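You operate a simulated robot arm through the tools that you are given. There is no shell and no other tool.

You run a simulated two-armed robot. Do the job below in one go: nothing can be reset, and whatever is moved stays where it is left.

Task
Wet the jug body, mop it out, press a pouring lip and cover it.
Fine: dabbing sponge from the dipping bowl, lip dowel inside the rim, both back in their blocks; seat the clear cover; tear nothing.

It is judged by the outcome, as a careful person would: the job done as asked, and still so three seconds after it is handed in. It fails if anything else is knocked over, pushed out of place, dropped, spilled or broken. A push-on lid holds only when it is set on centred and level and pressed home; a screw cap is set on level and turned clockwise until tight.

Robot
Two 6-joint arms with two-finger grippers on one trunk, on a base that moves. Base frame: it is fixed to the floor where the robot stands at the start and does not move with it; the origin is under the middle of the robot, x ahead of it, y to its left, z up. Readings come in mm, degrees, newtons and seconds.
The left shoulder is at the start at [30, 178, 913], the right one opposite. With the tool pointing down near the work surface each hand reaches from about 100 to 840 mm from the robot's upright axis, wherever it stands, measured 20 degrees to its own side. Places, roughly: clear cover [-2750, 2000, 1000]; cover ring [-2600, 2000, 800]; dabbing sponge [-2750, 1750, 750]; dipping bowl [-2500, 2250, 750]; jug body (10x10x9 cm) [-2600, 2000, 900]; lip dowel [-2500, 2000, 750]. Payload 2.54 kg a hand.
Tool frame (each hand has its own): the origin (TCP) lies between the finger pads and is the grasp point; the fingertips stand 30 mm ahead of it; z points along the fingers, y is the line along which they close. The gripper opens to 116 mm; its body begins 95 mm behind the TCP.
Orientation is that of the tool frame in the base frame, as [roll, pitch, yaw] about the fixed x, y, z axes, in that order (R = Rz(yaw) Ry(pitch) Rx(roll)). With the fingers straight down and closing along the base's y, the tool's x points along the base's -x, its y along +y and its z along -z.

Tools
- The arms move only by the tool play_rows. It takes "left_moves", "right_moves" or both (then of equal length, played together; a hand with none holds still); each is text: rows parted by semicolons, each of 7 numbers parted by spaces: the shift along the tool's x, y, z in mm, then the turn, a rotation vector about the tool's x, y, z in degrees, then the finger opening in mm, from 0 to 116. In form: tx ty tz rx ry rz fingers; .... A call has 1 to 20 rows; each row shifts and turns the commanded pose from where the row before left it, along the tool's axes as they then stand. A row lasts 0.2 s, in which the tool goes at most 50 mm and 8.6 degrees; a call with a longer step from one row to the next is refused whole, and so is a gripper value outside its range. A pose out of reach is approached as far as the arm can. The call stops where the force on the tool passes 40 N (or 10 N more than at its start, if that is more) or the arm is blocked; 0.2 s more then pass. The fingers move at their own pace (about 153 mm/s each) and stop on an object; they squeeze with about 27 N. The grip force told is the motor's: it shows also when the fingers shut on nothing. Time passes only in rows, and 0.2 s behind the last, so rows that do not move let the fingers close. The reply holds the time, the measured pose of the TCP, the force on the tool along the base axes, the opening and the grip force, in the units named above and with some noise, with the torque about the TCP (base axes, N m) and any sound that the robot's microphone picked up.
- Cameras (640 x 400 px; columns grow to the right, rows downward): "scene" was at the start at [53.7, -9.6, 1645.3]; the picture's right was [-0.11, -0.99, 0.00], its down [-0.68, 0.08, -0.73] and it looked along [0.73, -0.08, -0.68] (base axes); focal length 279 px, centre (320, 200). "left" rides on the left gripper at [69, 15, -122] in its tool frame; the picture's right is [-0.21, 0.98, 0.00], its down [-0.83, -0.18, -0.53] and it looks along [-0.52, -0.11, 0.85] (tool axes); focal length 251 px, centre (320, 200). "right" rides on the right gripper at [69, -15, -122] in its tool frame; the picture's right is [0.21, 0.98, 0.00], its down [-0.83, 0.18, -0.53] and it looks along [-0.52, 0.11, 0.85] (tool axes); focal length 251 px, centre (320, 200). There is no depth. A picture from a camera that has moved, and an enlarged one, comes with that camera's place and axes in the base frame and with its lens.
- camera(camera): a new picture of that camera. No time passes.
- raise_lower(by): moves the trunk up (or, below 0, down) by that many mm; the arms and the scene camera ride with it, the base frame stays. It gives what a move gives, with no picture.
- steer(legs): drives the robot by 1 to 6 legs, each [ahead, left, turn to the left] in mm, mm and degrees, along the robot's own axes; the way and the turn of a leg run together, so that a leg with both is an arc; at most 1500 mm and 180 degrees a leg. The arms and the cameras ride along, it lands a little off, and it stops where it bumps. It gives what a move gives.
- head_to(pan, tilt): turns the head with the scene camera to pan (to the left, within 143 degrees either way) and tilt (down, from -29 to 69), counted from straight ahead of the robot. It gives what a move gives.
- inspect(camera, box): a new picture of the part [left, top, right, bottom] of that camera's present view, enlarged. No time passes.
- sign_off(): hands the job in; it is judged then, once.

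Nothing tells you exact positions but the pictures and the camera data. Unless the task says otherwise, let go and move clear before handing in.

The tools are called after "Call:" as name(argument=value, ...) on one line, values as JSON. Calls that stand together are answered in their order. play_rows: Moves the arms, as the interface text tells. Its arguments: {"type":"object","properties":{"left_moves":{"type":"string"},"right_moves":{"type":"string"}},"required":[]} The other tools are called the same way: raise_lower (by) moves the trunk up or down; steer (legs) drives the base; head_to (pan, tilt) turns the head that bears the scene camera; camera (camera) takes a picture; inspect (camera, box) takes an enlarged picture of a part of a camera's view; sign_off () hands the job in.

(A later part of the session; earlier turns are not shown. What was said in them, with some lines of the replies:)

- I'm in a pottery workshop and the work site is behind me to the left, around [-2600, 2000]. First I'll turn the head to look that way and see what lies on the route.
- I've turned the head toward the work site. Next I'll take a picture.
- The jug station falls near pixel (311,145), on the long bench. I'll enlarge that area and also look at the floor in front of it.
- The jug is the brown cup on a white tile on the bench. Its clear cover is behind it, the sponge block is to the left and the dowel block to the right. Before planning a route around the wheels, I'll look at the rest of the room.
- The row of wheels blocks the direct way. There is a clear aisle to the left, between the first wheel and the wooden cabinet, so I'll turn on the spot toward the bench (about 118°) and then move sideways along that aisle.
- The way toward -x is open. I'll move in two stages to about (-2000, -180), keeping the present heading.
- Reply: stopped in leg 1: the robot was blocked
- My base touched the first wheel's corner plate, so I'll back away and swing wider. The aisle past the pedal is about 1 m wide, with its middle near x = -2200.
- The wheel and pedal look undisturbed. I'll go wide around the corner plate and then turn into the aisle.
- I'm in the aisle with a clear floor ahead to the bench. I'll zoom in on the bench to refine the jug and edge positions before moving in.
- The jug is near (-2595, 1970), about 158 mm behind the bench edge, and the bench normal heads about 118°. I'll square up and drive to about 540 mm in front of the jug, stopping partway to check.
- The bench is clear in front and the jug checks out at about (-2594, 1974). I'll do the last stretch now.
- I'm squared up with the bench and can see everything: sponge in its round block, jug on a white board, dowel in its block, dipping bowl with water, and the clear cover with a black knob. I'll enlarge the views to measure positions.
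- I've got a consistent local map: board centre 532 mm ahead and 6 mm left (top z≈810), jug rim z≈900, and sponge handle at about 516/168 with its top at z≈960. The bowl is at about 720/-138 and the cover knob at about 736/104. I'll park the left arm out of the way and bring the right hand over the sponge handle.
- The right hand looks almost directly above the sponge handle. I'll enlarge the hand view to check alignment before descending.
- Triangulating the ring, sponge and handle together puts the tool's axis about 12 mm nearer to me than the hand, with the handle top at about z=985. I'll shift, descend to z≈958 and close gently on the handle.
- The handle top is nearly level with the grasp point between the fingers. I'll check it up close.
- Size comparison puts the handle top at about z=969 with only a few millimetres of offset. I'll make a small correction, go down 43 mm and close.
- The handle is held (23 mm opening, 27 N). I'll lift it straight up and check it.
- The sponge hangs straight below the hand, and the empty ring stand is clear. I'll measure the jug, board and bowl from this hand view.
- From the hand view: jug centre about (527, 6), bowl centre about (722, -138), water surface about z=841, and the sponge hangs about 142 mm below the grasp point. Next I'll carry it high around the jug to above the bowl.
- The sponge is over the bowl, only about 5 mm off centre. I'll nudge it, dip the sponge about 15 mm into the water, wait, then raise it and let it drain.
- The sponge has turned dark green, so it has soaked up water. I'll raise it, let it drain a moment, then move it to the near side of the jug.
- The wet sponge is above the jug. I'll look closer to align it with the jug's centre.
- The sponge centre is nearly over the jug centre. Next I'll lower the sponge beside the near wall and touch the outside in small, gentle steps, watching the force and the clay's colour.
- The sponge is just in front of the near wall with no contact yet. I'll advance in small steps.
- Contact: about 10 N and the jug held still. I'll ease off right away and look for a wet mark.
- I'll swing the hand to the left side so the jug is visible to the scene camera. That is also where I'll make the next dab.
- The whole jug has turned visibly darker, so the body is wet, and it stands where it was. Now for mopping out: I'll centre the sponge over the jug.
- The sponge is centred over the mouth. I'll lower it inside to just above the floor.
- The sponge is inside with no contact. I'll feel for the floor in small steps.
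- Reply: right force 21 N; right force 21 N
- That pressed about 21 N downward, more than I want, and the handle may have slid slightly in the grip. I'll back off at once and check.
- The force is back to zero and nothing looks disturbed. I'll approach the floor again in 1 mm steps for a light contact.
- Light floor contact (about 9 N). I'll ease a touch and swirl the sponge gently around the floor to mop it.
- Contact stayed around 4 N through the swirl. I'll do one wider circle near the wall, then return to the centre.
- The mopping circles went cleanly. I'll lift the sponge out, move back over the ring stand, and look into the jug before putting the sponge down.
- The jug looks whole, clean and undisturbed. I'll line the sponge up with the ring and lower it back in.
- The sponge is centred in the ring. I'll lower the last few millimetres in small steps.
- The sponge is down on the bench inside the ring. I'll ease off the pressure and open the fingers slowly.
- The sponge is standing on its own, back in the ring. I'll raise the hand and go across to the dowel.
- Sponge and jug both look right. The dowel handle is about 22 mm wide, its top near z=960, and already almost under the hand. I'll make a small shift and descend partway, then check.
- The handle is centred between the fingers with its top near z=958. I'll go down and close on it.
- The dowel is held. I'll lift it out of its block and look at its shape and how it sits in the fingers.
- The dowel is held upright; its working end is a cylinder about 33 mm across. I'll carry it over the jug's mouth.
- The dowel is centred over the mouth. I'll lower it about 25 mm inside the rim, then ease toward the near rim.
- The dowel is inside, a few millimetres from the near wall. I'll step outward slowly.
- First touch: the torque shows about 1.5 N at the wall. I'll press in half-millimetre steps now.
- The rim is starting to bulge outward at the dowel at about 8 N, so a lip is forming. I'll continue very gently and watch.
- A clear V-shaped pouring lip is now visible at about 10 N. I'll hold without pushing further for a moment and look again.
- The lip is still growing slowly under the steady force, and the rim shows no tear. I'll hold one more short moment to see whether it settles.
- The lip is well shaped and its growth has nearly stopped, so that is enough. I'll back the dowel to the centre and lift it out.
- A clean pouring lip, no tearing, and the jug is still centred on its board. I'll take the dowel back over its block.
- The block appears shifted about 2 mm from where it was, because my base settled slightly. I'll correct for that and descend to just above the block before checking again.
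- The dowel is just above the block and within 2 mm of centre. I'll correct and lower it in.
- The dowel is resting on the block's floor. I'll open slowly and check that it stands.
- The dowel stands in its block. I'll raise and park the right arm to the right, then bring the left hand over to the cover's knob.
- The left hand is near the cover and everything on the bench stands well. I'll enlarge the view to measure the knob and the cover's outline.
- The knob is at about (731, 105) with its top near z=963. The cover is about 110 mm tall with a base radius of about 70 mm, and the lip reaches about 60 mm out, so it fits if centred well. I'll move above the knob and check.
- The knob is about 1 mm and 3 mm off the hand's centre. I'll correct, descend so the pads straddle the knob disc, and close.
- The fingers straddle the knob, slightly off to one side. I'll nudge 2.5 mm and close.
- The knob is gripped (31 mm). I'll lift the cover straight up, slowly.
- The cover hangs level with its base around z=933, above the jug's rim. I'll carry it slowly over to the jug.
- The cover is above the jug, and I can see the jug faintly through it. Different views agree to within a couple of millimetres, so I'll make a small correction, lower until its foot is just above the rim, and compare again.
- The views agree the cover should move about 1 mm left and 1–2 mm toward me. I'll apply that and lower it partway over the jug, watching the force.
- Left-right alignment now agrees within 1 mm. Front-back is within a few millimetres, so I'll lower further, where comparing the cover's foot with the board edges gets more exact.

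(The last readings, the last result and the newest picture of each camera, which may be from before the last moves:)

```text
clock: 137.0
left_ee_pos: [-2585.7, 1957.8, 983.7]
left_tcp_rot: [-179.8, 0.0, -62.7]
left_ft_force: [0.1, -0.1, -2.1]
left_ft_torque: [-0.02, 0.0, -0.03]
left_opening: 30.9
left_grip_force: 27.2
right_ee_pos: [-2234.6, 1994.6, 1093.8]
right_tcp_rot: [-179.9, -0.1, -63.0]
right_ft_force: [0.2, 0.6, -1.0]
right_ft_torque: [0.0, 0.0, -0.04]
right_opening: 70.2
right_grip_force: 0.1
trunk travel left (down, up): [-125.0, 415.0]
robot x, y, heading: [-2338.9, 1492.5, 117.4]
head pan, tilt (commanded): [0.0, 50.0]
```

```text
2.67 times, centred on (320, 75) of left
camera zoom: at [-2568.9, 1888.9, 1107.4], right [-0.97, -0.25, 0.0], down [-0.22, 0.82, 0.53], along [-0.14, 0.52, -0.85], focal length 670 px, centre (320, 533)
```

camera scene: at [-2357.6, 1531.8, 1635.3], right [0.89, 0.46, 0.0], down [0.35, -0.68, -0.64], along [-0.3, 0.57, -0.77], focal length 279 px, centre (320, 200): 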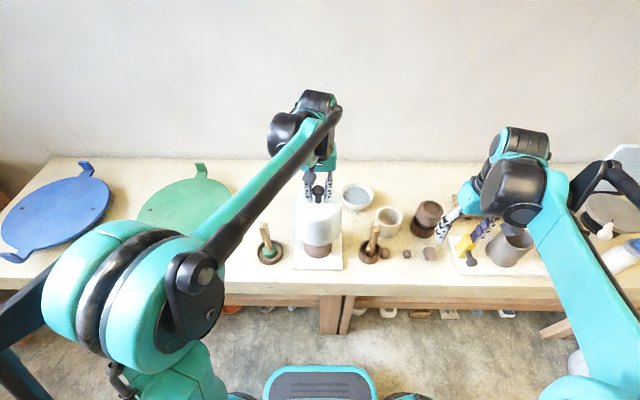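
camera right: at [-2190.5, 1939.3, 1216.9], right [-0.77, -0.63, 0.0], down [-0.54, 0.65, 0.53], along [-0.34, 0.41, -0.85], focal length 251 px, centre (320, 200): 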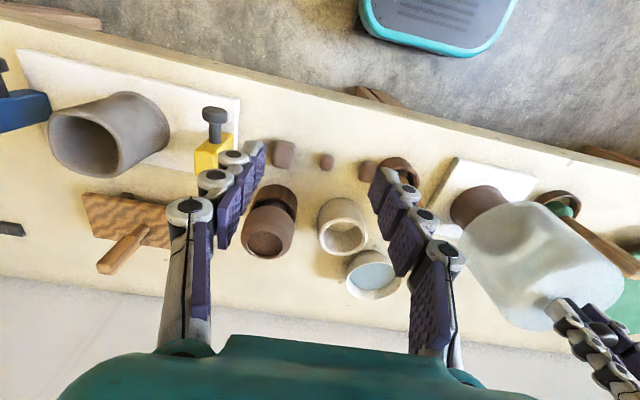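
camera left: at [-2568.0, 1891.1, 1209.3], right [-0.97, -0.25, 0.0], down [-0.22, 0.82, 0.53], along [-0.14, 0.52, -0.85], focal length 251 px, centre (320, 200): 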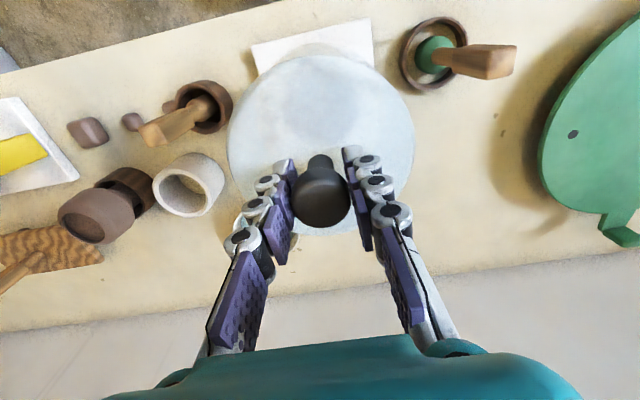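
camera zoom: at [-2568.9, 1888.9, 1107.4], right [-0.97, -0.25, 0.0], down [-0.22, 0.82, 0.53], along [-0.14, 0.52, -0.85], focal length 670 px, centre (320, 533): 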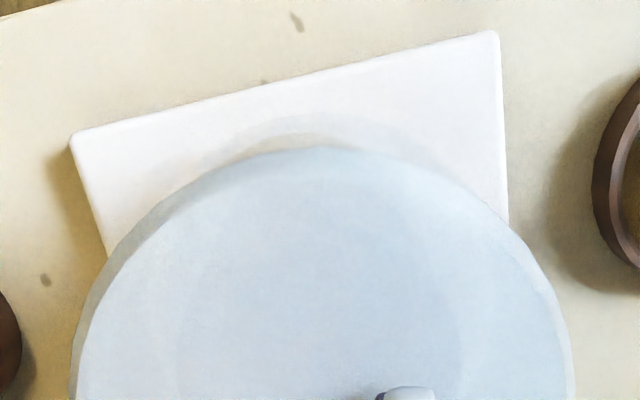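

No contact yet. Before the last 20 mm I'll check that the left forearm stays clear of the sponge handle.

Call:
camera(camera="scene")

Call:
inspect(camera="scene", box=[180, 140, 340, 240])

Call:
inspect(camera="right", box=[400, 120, 640, 270])

Call:
camera(camera="left")

```text
taken
camera scene: at [-2357.7, 1531.9, 1635.3], right [0.89, 0.46, 0.0], down [0.35, -0.68, -0.64], along [-0.3, 0.57, -0.77], focal length 279 px, centre (320, 200)
```

scene: 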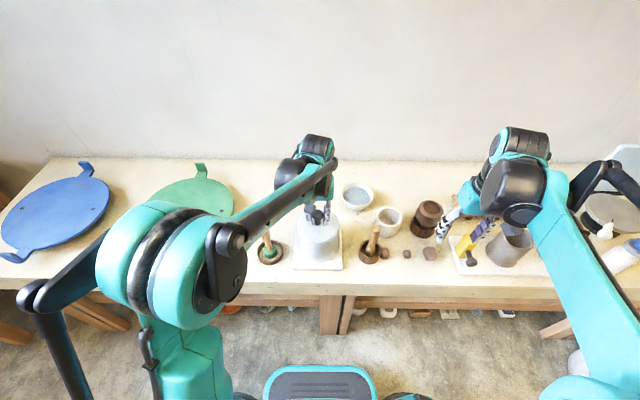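

```text
4.00 times, centred on (260, 190) of scene
camera zoom: at [-2357.7, 1531.9, 1635.3], right [0.89, 0.46, 0.0], down [0.35, -0.68, -0.64], along [-0.3, 0.57, -0.77], focal length 1114 px, centre (560, 240)
```

zoom: 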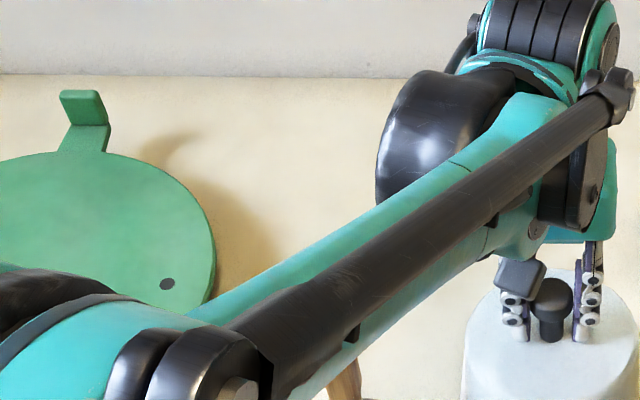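

```text
2.67 times, centred on (520, 195) of right
camera zoom: at [-2190.5, 1939.2, 1216.9], right [-0.77, -0.63, 0.0], down [-0.54, 0.65, 0.53], along [-0.34, 0.41, -0.85], focal length 670 px, centre (-213, 213)
```

zoom: 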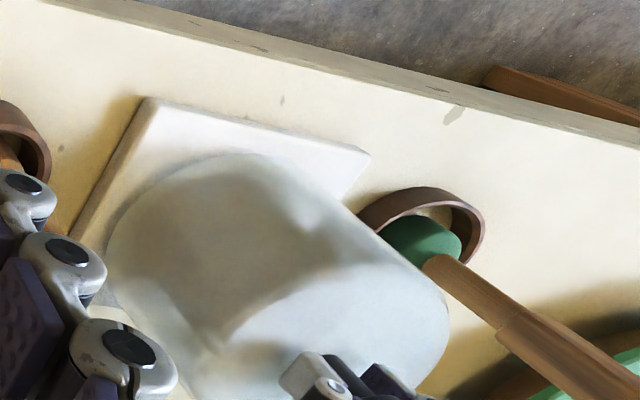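

```text
taken
camera left: at [-2568.9, 1888.9, 1107.4], right [-0.97, -0.25, 0.0], down [-0.22, 0.82, 0.53], along [-0.14, 0.52, -0.85], focal length 251 px, centre (320, 200)
```

left: 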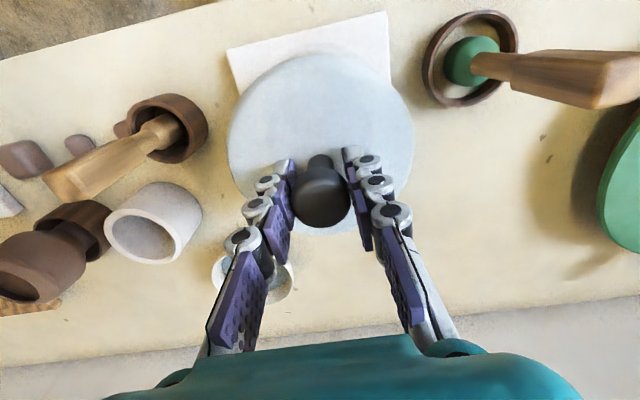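

The forearm passes well above the sponge handle. Cover and board agree to within 1–2 mm, so I'll make a last 1 mm correction and lower to just above the board.

Call:
play_rows(left_moves="-1 0 0 0 0 0 20; 0 0 6 0 0 0 20; 0 0 5 0 0 0 20; 0 0 4 0 0 0 20; 0 0 0 0 0 0 20")

Call:
inspect(camera="scene", box=[260, 200, 380, 275])

```text
clock: 138.2
left_ee_pos: [-2585.9, 1957.8, 970.1]
left_tcp_rot: [-179.9, 0.1, -62.8]
left_ft_force: [-0.1, 4.6, 17.1]
left_ft_torque: [0.12, 0.01, 0.04]
left_opening: 31.1
left_grip_force: 26.4
right_ee_pos: [-2234.1, 1992.4, 1093.7]
right_tcp_rot: [-179.9, 0.0, -63.0]
right_ft_force: [-0.2, -0.9, -0.1]
right_ft_torque: [-0.02, -0.01, -0.01]
right_opening: 70.0
right_grip_force: 0.0
trunk travel left (down, up): [-125.0, 415.0]
robot x, y, heading: [-2335.8, 1486.5, 117.4]
head pan, tilt (commanded): [0.0, 50.0]
```

```text
5.33 times, centred on (320, 238) of scene
camera zoom: at [-2357.0, 1531.1, 1635.5], right [0.89, 0.46, 0.0], down [0.35, -0.68, -0.64], along [-0.3, 0.57, -0.77], focal length 1486 px, centre (320, 0)
```

zoom: 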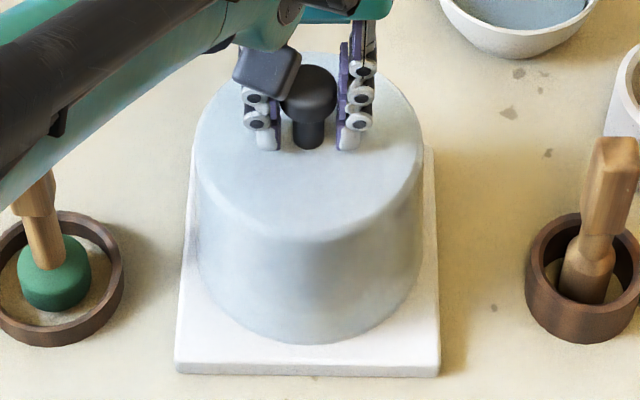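

The cover has touched down (17 N) at about the board height. I'll ease the pressure and look closely at the seat line.

Call:
play_rows(left_moves="0 0 -1.2 0 0 0 20; 0 0 0 0 0 0 20")

Call:
inspect(camera="scene", box=[280, 230, 360, 280])

Call:
inspect(camera="right", box=[420, 140, 580, 240])

Call:
inspect(camera="left", box=[200, 0, 440, 150])

```text
clock: 138.8
left_ee_pos: [-2585.0, 1957.2, 969.2]
left_tcp_rot: [180.0, 0.0, -62.8]
left_ft_force: [-0.6, 1.1, 3.1]
left_ft_torque: [0.37, 0.2, 0.02]
left_opening: 30.8
left_grip_force: 26.2
right_ee_pos: [-2234.5, 1993.9, 1094.5]
right_tcp_rot: [-179.8, -0.1, -63.1]
right_ft_force: [-0.3, 0.0, 0.1]
right_ft_torque: [0.02, 0.01, 0.01]
right_opening: 70.1
right_grip_force: 0.1
trunk travel left (down, up): [-125.0, 415.0]
robot x, y, heading: [-2341.5, 1487.2, 117.3]
head pan, tilt (commanded): [0.0, 50.0]
```

```text
8.00 times, centred on (320, 255) of scene
camera zoom: at [-2357.6, 1531.7, 1635.2], right [0.89, 0.46, 0.0], down [0.35, -0.68, -0.64], along [-0.3, 0.57, -0.77], focal length 2229 px, centre (320, -240)
```

zoom: 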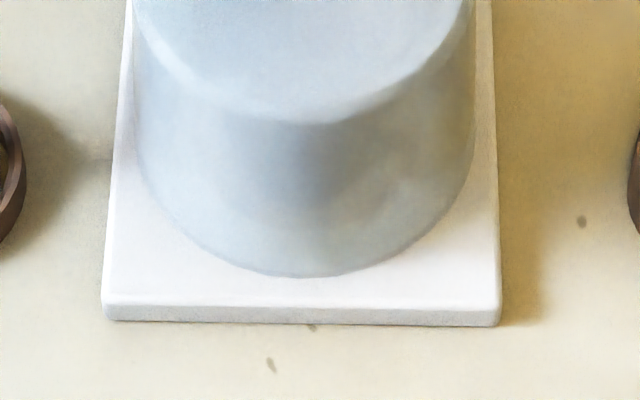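

```text
4.00 times, centred on (500, 190) of right
camera zoom: at [-2190.4, 1939.1, 1216.9], right [-0.77, -0.63, 0.0], down [-0.54, 0.65, 0.53], along [-0.34, 0.41, -0.85], focal length 1006 px, centre (-400, 240)
```

zoom: 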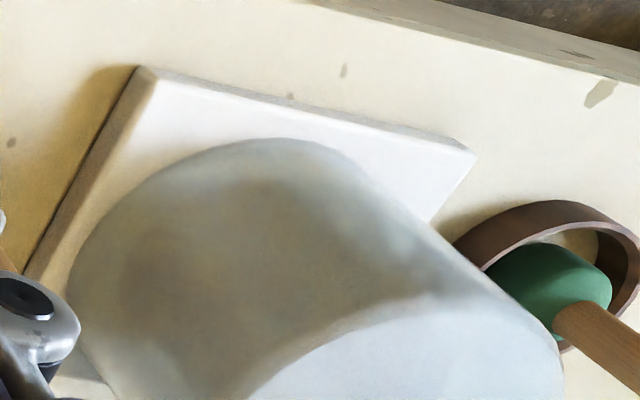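

```text
2.67 times, centred on (320, 75) of left
camera zoom: at [-2568.8, 1888.8, 1093.0], right [-0.97, -0.25, 0.0], down [-0.22, 0.82, 0.53], along [-0.14, 0.52, -0.85], focal length 670 px, centre (320, 533)
```

zoom: 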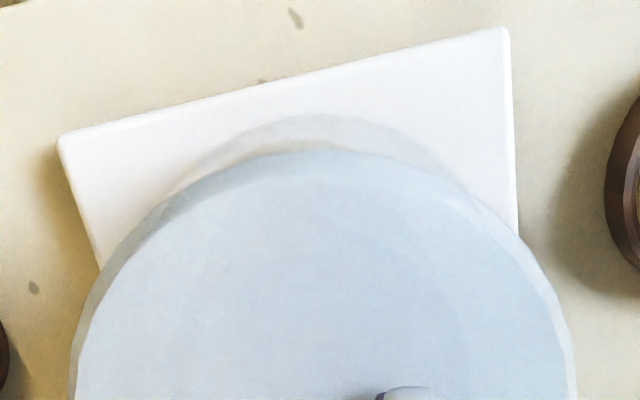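

The cover is on the board, centred to within about 2 mm by every view. I'll lift it a hair, shift 1 mm toward me, set it down again and press while still holding the knob.

Call:
play_rows(left_moves="0 0 -2 0 0 0 20; 1 0 0 0 0 0 20; 0 0 0 0 0 0 20; 0 0 2 0 0 0 20; 0 0 1 0 0 0 20; 0 0 0 0 0 0 20")

```text
clock: 140.2
left_ee_pos: [-2586.1, 1958.7, 969.8]
left_tcp_rot: [-179.9, -0.1, -62.8]
left_ft_force: [-1.4, 3.1, 16.6]
left_ft_torque: [-0.2, -0.1, 0.03]
left_opening: 31.1
left_grip_force: 27.1
right_ee_pos: [-2234.1, 1993.1, 1093.6]
right_tcp_rot: [-179.9, -0.1, -63.0]
right_ft_force: [-0.5, 0.3, 0.0]
right_ft_torque: [0.04, 0.01, 0.04]
right_opening: 69.8
right_grip_force: 0.1
trunk travel left (down, up): [-125.0, 415.0]
robot x, y, heading: [-2337.4, 1487.0, 117.4]
head pan, tilt (commanded): [0.0, 50.0]
```

It sits at the same height. I'll ease to a light touch, open the fingers off the knob, and check that the cover sits flat.

Call:
play_rows(left_moves="0 0 -0.8 0 0 0 20; 0 0 0 0 0 0 20; 0 0 0 0 0 0 34; 0 0 0 0 0 0 38; 0 0 0 0 0 0 48; 0 0 0 0 0 0 60; 0 0 0 0 0 0 60")

Call:
inspect(camera="scene", box=[260, 195, 380, 270])

Call:
camera(camera="left")

```text
clock: 141.8
left_ee_pos: [-2584.4, 1957.6, 970.1]
left_tcp_rot: [-179.9, 0.0, -62.7]
left_ft_force: [0.2, -0.6, -0.2]
left_ft_torque: [0.0, -0.01, 0.03]
left_opening: 60.1
left_grip_force: 0.1
right_ee_pos: [-2235.2, 1993.6, 1093.6]
right_tcp_rot: [-179.9, -0.2, -62.9]
right_ft_force: [0.2, 0.6, 0.2]
right_ft_torque: [-0.02, -0.04, 0.02]
right_opening: 70.2
right_grip_force: 0.0
trunk travel left (down, up): [-125.0, 415.0]
robot x, y, heading: [-2338.1, 1490.0, 117.3]
head pan, tilt (commanded): [0.0, 50.0]
```

```text
5.33 times, centred on (320, 232) of scene
camera zoom: at [-2357.7, 1531.9, 1635.3], right [0.89, 0.46, 0.0], down [0.35, -0.68, -0.64], along [-0.3, 0.57, -0.77], focal length 1486 px, centre (320, 27)
```

zoom: 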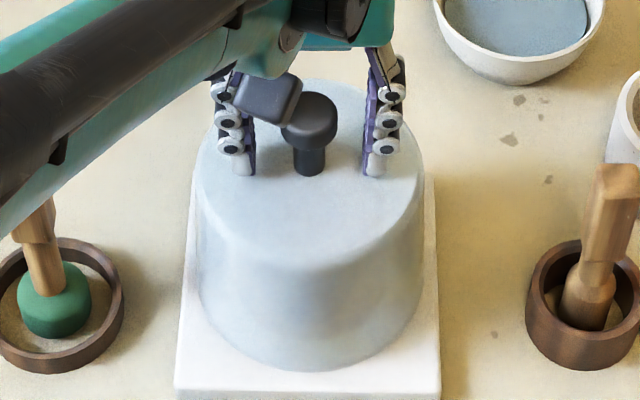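

```text
taken
camera left: at [-2568.5, 1888.8, 1093.0], right [-0.97, -0.25, 0.0], down [-0.22, 0.82, 0.53], along [-0.14, 0.52, -0.85], focal length 251 px, centre (320, 200)
```

left: 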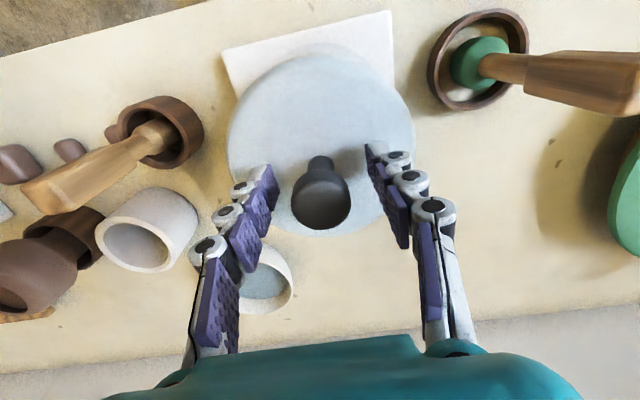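

The cover stands flat on the board. I'll raise the hand, close the fingers, and then press down on top of the knob to seat it firmly.

Call:
play_rows(left_moves="0 0 -25 0 0 0 60; 0 0 -30 0 0 0 60; 0 0 -20 0 0 0 60; 0 0 0 0 0 0 30; 0 0 0 0 0 0 0; 0 0 0 0 0 0 0; 0 0 0 0 0 0 0")

Call:
inspect(camera="left", box=[240, 100, 400, 200])

Call:
inspect(camera="scene", box=[260, 175, 400, 262])

```text
clock: 143.4
left_ee_pos: [-2584.8, 1958.7, 1045.4]
left_tcp_rot: [-179.9, 0.1, -62.8]
left_ft_force: [0.3, 0.1, -0.2]
left_ft_torque: [0.0, 0.03, -0.03]
left_opening: 0.0
left_grip_force: 27.2
right_ee_pos: [-2234.6, 1992.9, 1093.0]
right_tcp_rot: [-179.9, -0.1, -63.1]
right_ft_force: [-0.2, -1.4, -0.4]
right_ft_torque: [0.0, -0.03, 0.0]
right_opening: 70.3
right_grip_force: 0.1
trunk travel left (down, up): [-125.0, 415.0]
robot x, y, heading: [-2334.0, 1491.2, 117.1]
head pan, tilt (commanded): [0.0, 50.0]
```

```text
4.00 times, centred on (320, 150) of left
camera zoom: at [-2568.6, 1889.7, 1169.0], right [-0.97, -0.25, 0.0], down [-0.22, 0.82, 0.53], along [-0.14, 0.52, -0.85], focal length 1006 px, centre (320, 400)
```

zoom: 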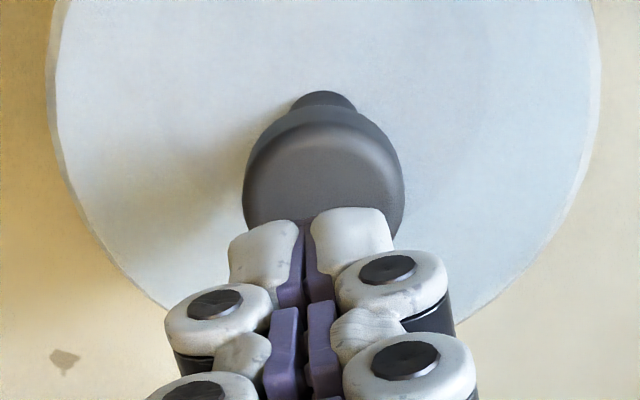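

```text
4.57 times, centred on (330, 218) of scene
camera zoom: at [-2357.7, 1531.8, 1635.3], right [0.89, 0.46, 0.0], down [0.35, -0.68, -0.64], along [-0.3, 0.57, -0.77], focal length 1274 px, centre (274, 115)
```

zoom: 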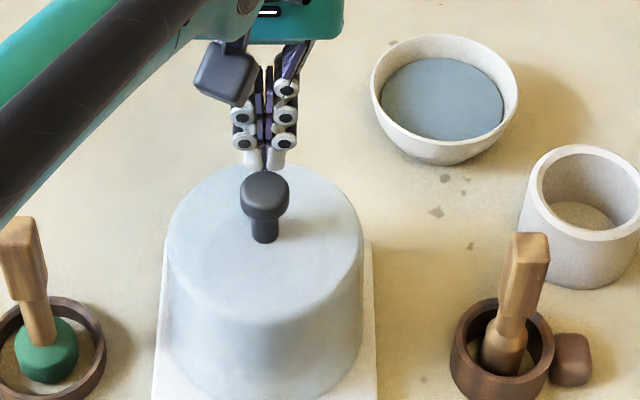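

The closed fingertips are right above the knob. I'll descend and press in small steps.

Call:
play_rows(left_moves="1 0 18 0 0 0 0; 0 0 8 0 0 0 0; 0 0 3 0 0 0 0; 0 0 0 0 0 0 0")

```text
clock: 144.4
left_ee_pos: [-2584.6, 1957.0, 1014.7]
left_tcp_rot: [-179.9, 0.0, -62.8]
left_ft_force: [0.9, 0.6, 0.3]
left_ft_torque: [-0.04, -0.04, 0.03]
left_opening: 0.5
left_grip_force: 26.3
right_ee_pos: [-2235.6, 1993.9, 1093.8]
right_tcp_rot: [-179.9, -0.1, -63.1]
right_ft_force: [0.8, 0.2, 1.1]
right_ft_torque: [0.01, 0.0, 0.02]
right_opening: 70.1
right_grip_force: 0.1
trunk travel left (down, up): [-125.0, 415.0]
robot x, y, heading: [-2333.4, 1487.0, 117.2]
head pan, tilt (commanded): [0.0, 50.0]
```

Call:
play_rows(left_moves="0 0 2 0 0 0 0; 0 0 1 0 0 0 0; 0 0 0 0 0 0 0")

```text
clock: 145.2
left_ee_pos: [-2585.2, 1956.1, 1011.5]
left_tcp_rot: [-179.9, 0.0, -62.9]
left_ft_force: [-0.3, -1.0, -0.1]
left_ft_torque: [0.02, 0.0, -0.02]
left_opening: 0.0
left_grip_force: 27.0
right_ee_pos: [-2235.0, 1994.2, 1093.5]
right_tcp_rot: [-179.9, 0.0, -63.0]
right_ft_force: [-0.2, -0.5, 0.1]
right_ft_torque: [0.02, -0.04, 0.0]
right_opening: 70.0
right_grip_force: 0.1
trunk travel left (down, up): [-125.0, 415.0]
robot x, y, heading: [-2335.1, 1491.7, 117.2]
head pan, tilt (commanded): [0.0, 50.0]
```

Call:
play_rows(left_moves="0 0 1.5 0 0 0 0; 0 0 1 0 0 0 0; 0 0 0 0 0 0 0")

```text
clock: 146.0
left_ee_pos: [-2584.8, 1956.2, 1011.9]
left_tcp_rot: [-179.8, 0.1, -62.7]
left_ft_force: [-2.9, 5.8, 37.7]
left_ft_torque: [0.17, 0.06, -0.03]
left_opening: 6.2
left_grip_force: 26.7
right_ee_pos: [-2235.1, 1993.0, 1094.8]
right_tcp_rot: [-180.0, 0.0, -63.0]
right_ft_force: [-0.4, 0.0, 0.3]
right_ft_torque: [0.0, 0.01, 0.01]
right_opening: 70.0
right_grip_force: 0.0
trunk travel left (down, up): [-125.0, 415.0]
robot x, y, heading: [-2338.1, 1490.9, 117.3]
head pan, tilt (commanded): [0.0, 50.0]
```

That was a firm press, about 38 N, straight down on the knob. I'll lift off and inspect the cover.

Call:
play_rows(left_moves="0 0 -3 0 0 0 0; 0 0 -25 0 0 0 0; 0 0 -40 0 0 0 0; 0 0 -30 0 0 0 0; 0 0 0 0 0 0 0")

Call:
inspect(camera="scene", box=[260, 185, 380, 260])

Call:
inspect(camera="right", box=[400, 120, 640, 270])

Call:
camera(camera="left")

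```text
clock: 147.2
left_ee_pos: [-2584.7, 1957.0, 1107.5]
left_tcp_rot: [-179.9, 0.0, -62.8]
left_ft_force: [-0.5, -0.1, 0.4]
left_ft_torque: [0.01, 0.03, 0.03]
left_opening: 0.1
left_grip_force: 26.9
right_ee_pos: [-2233.7, 1994.3, 1093.5]
right_tcp_rot: [-179.9, -0.1, -63.0]
right_ft_force: [0.1, -0.7, 0.1]
right_ft_torque: [0.0, 0.0, 0.0]
right_opening: 69.7
right_grip_force: 0.0
trunk travel left (down, up): [-125.0, 415.0]
robot x, y, heading: [-2334.0, 1490.0, 117.3]
head pan, tilt (commanded): [0.0, 50.0]
```

```text
5.33 times, centred on (320, 222) of scene
camera zoom: at [-2357.8, 1532.1, 1635.2], right [0.89, 0.46, 0.0], down [0.35, -0.68, -0.64], along [-0.3, 0.57, -0.77], focal length 1486 px, centre (320, 80)
```

zoom: 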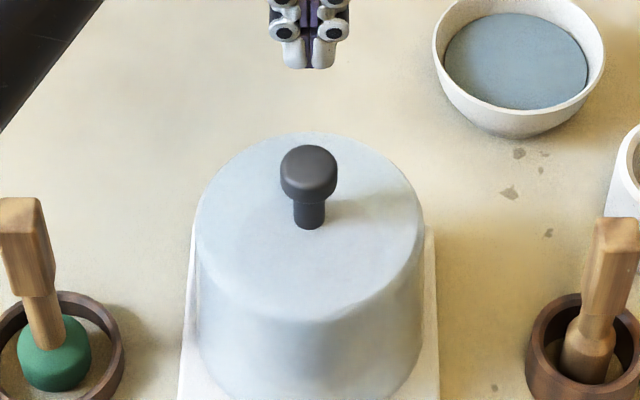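

```text
2.67 times, centred on (520, 195) of right
camera zoom: at [-2190.5, 1939.4, 1216.8], right [-0.77, -0.63, 0.0], down [-0.54, 0.65, 0.53], along [-0.34, 0.41, -0.85], focal length 670 px, centre (-213, 213)
```

zoom: 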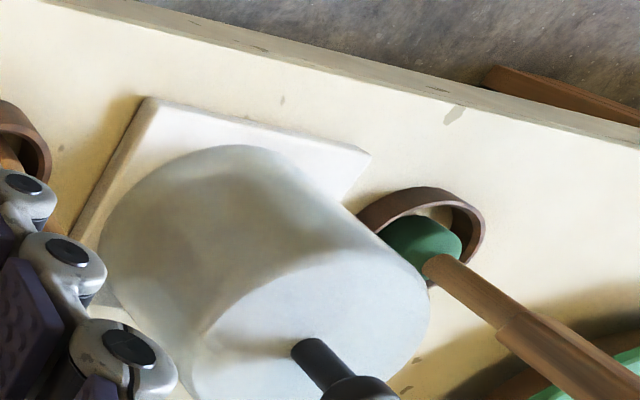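

```text
taken
camera left: at [-2567.8, 1889.4, 1230.7], right [-0.97, -0.25, 0.0], down [-0.22, 0.82, 0.53], along [-0.14, 0.52, -0.85], focal length 251 px, centre (320, 200)
```

left: 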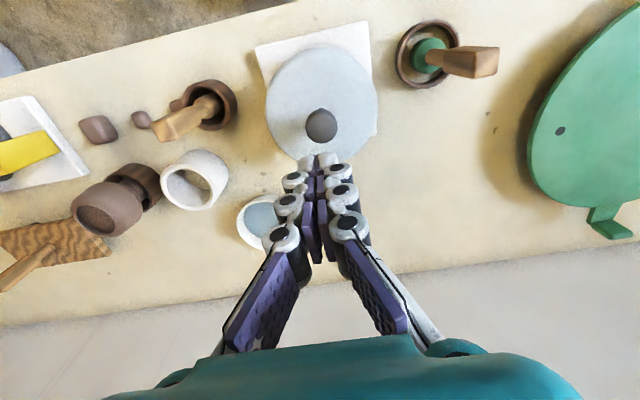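

The cover is in place and upright. I'll move the left arm back to its own side and examine the seat line all round.

Call:
play_rows(left_moves="0 0 -20 0 0 0 40; 30 35 0 0 0 0 70; 35 35 0 0 0 0 70; 35 35 0 0 0 0 70; 35 35 0 0 0 0 70; 30 35 0 0 0 0 70; 20 35 0 0 0 0 70; 0 30 0 0 0 0 70; 0 0 0 0 0 0 70")

Call:
inspect(camera="scene", box=[285, 235, 357, 280])

Call:
inspect(camera="scene", box=[240, 190, 400, 290])

Call:
inspect(camera="right", box=[425, 145, 555, 226])

Call:
camera(camera="scene")

```text
clock: 149.2
left_ee_pos: [-2713.5, 1682.7, 1127.1]
left_tcp_rot: [-180.0, 0.0, -62.9]
left_ft_force: [0.1, -0.2, -0.3]
left_ft_torque: [-0.01, 0.03, -0.01]
left_opening: 70.1
left_grip_force: 0.0
right_ee_pos: [-2234.0, 1992.5, 1092.7]
right_tcp_rot: [-179.9, 0.1, -63.0]
right_ft_force: [-0.6, -0.5, 0.8]
right_ft_torque: [0.03, 0.04, 0.01]
right_opening: 70.1
right_grip_force: 0.0
trunk travel left (down, up): [-125.0, 415.0]
robot x, y, heading: [-2339.2, 1490.8, 117.3]
head pan, tilt (commanded): [0.0, 50.0]
```

```text
8.89 times, centred on (321, 258) of scene
camera zoom: at [-2357.1, 1531.5, 1635.3], right [0.89, 0.46, 0.0], down [0.35, -0.68, -0.64], along [-0.3, 0.57, -0.77], focal length 2476 px, centre (311, -311)
```

zoom: 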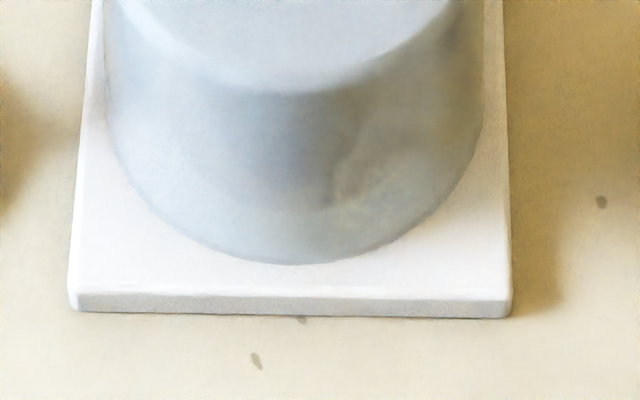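

```text
4.00 times, centred on (320, 240) of scene
camera zoom: at [-2357.1, 1531.5, 1635.3], right [0.89, 0.46, 0.0], down [0.35, -0.68, -0.64], along [-0.3, 0.57, -0.77], focal length 1114 px, centre (320, 40)
```

zoom: 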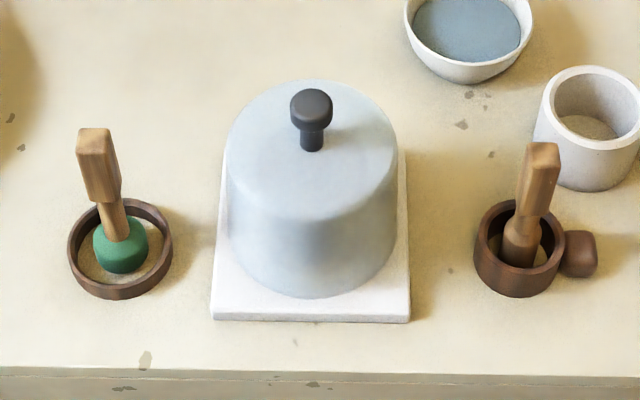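

```text
4.92 times, centred on (490, 186) of right
camera zoom: at [-2190.0, 1938.9, 1217.0], right [-0.77, -0.63, 0.0], down [-0.54, 0.65, 0.53], along [-0.34, 0.41, -0.85], focal length 1238 px, centre (-517, 271)
```

zoom: 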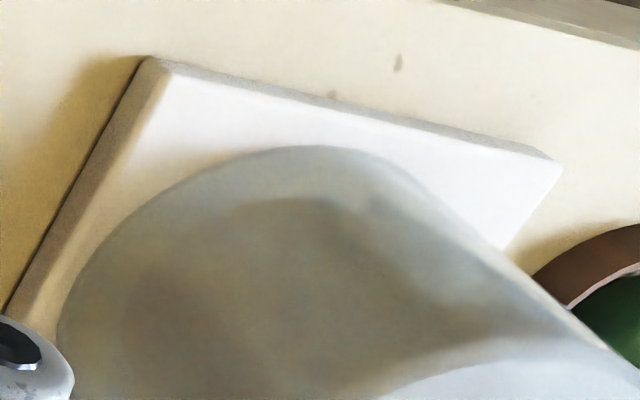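

```text
taken
camera scene: at [-2357.1, 1531.5, 1635.3], right [0.89, 0.46, 0.0], down [0.35, -0.68, -0.64], along [-0.3, 0.57, -0.77], focal length 279 px, centre (320, 200)
```

scene: 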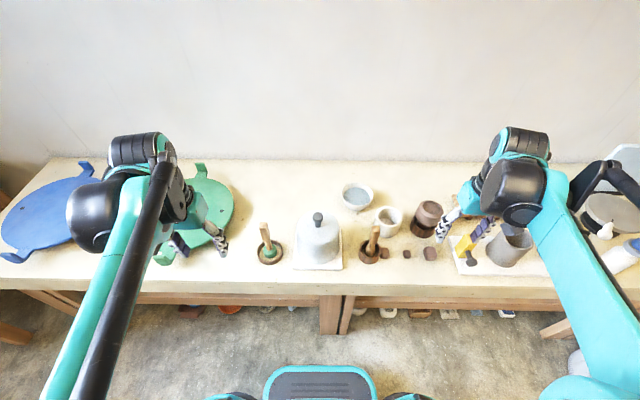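

Everything looks in order. I'll take one last look from the left hand's camera and the head at the cover, both tools and the bowl.

Call:
camera(camera="left")

Call:
inspect(camera="scene", box=[300, 165, 460, 265])

```text
taken
camera left: at [-2696.1, 1614.2, 1250.0], right [-0.97, -0.25, 0.0], down [-0.22, 0.82, 0.53], along [-0.14, 0.52, -0.85], focal length 251 px, centre (320, 200)
```

left: 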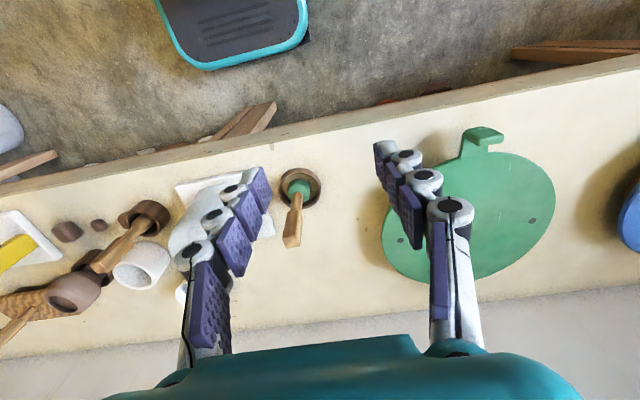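

```text
4.00 times, centred on (380, 215) of scene
camera zoom: at [-2357.1, 1531.5, 1635.3], right [0.89, 0.46, 0.0], down [0.35, -0.68, -0.64], along [-0.3, 0.57, -0.77], focal length 1114 px, centre (80, 140)
```

zoom: 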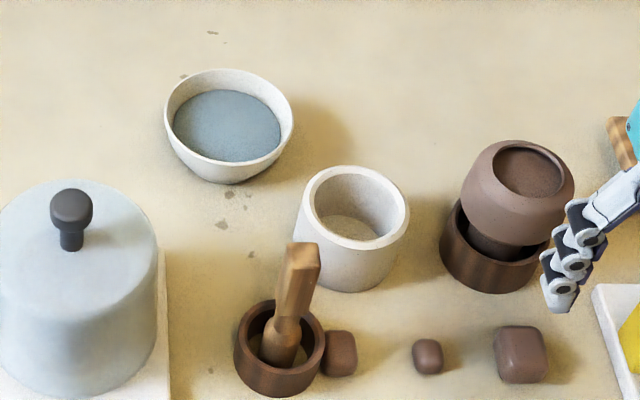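

All objects are in place. To be sure about front-back centring I'll zoom in once more on the cover's foot against the board edges.

Call:
inspect(camera="scene", box=[286, 228, 326, 253])

Call:
inspect(camera="scene", box=[310, 228, 350, 253])

Call:
inspect(camera="scene", box=[298, 250, 338, 275])

```text
16.00 times, centred on (306, 240) of scene
camera zoom: at [-2357.1, 1531.5, 1635.3], right [0.89, 0.46, 0.0], down [0.35, -0.68, -0.64], along [-0.3, 0.57, -0.77], focal length 4457 px, centre (544, -448)
```

zoom: 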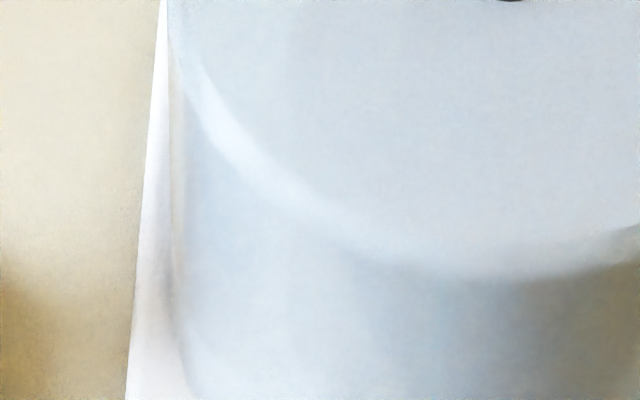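

```text
16.00 times, centred on (330, 240) of scene
camera zoom: at [-2357.1, 1531.5, 1635.3], right [0.89, 0.46, 0.0], down [0.35, -0.68, -0.64], along [-0.3, 0.57, -0.77], focal length 4457 px, centre (160, -448)
```

zoom: 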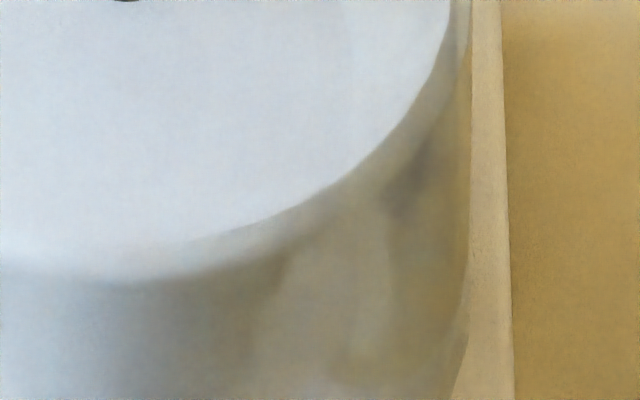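

```text
16.00 times, centred on (318, 262) of scene
camera zoom: at [-2357.1, 1531.5, 1635.3], right [0.89, 0.46, 0.0], down [0.35, -0.68, -0.64], along [-0.3, 0.57, -0.77], focal length 4457 px, centre (352, -800)
```

zoom: 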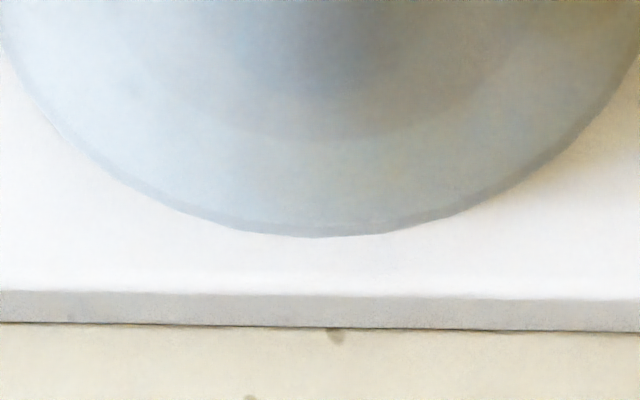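

The bowl, dowel and sponge are where they belong. The cover sits flat, centred on the jug to within about 2 mm and pressed down firmly, and both hands are clear, so I'm handing the job in.

Call:
sign_off()

```text
The job is handed in.
```

I've finished the job and handed it in; I haven't been told how it was judged.

- **Wetting:** I dipped the sponge in the bowl, where it turned dark, and dabbed it once on the jug's near side. The whole jug body then looked darker.
- **Mopping:** I swirled the sponge around the jug's inner floor. The first touch pressed the floor at about 21 N, harder than I meant, but I saw no damage.
- **Lip:** I pressed the dowel outward inside the near rim at about 10 N. It formed a clear pouring lip, and I saw no tear.
- **Tools:** The sponge is back standing in its ring and the dowel is back in its block.
- **Cover:** It sits flat on the board, centred on the jug to within about 2 mm, and I pressed it down with about 38 N. I felt and heard no click, and I didn't pull on it to test whether it holds.

On the way over, my base bumped the corner of the first potter's wheel. It looked undisturbed afterwards, but I didn't go back to check it closely. I saw nothing else knocked over, spilled or moved.
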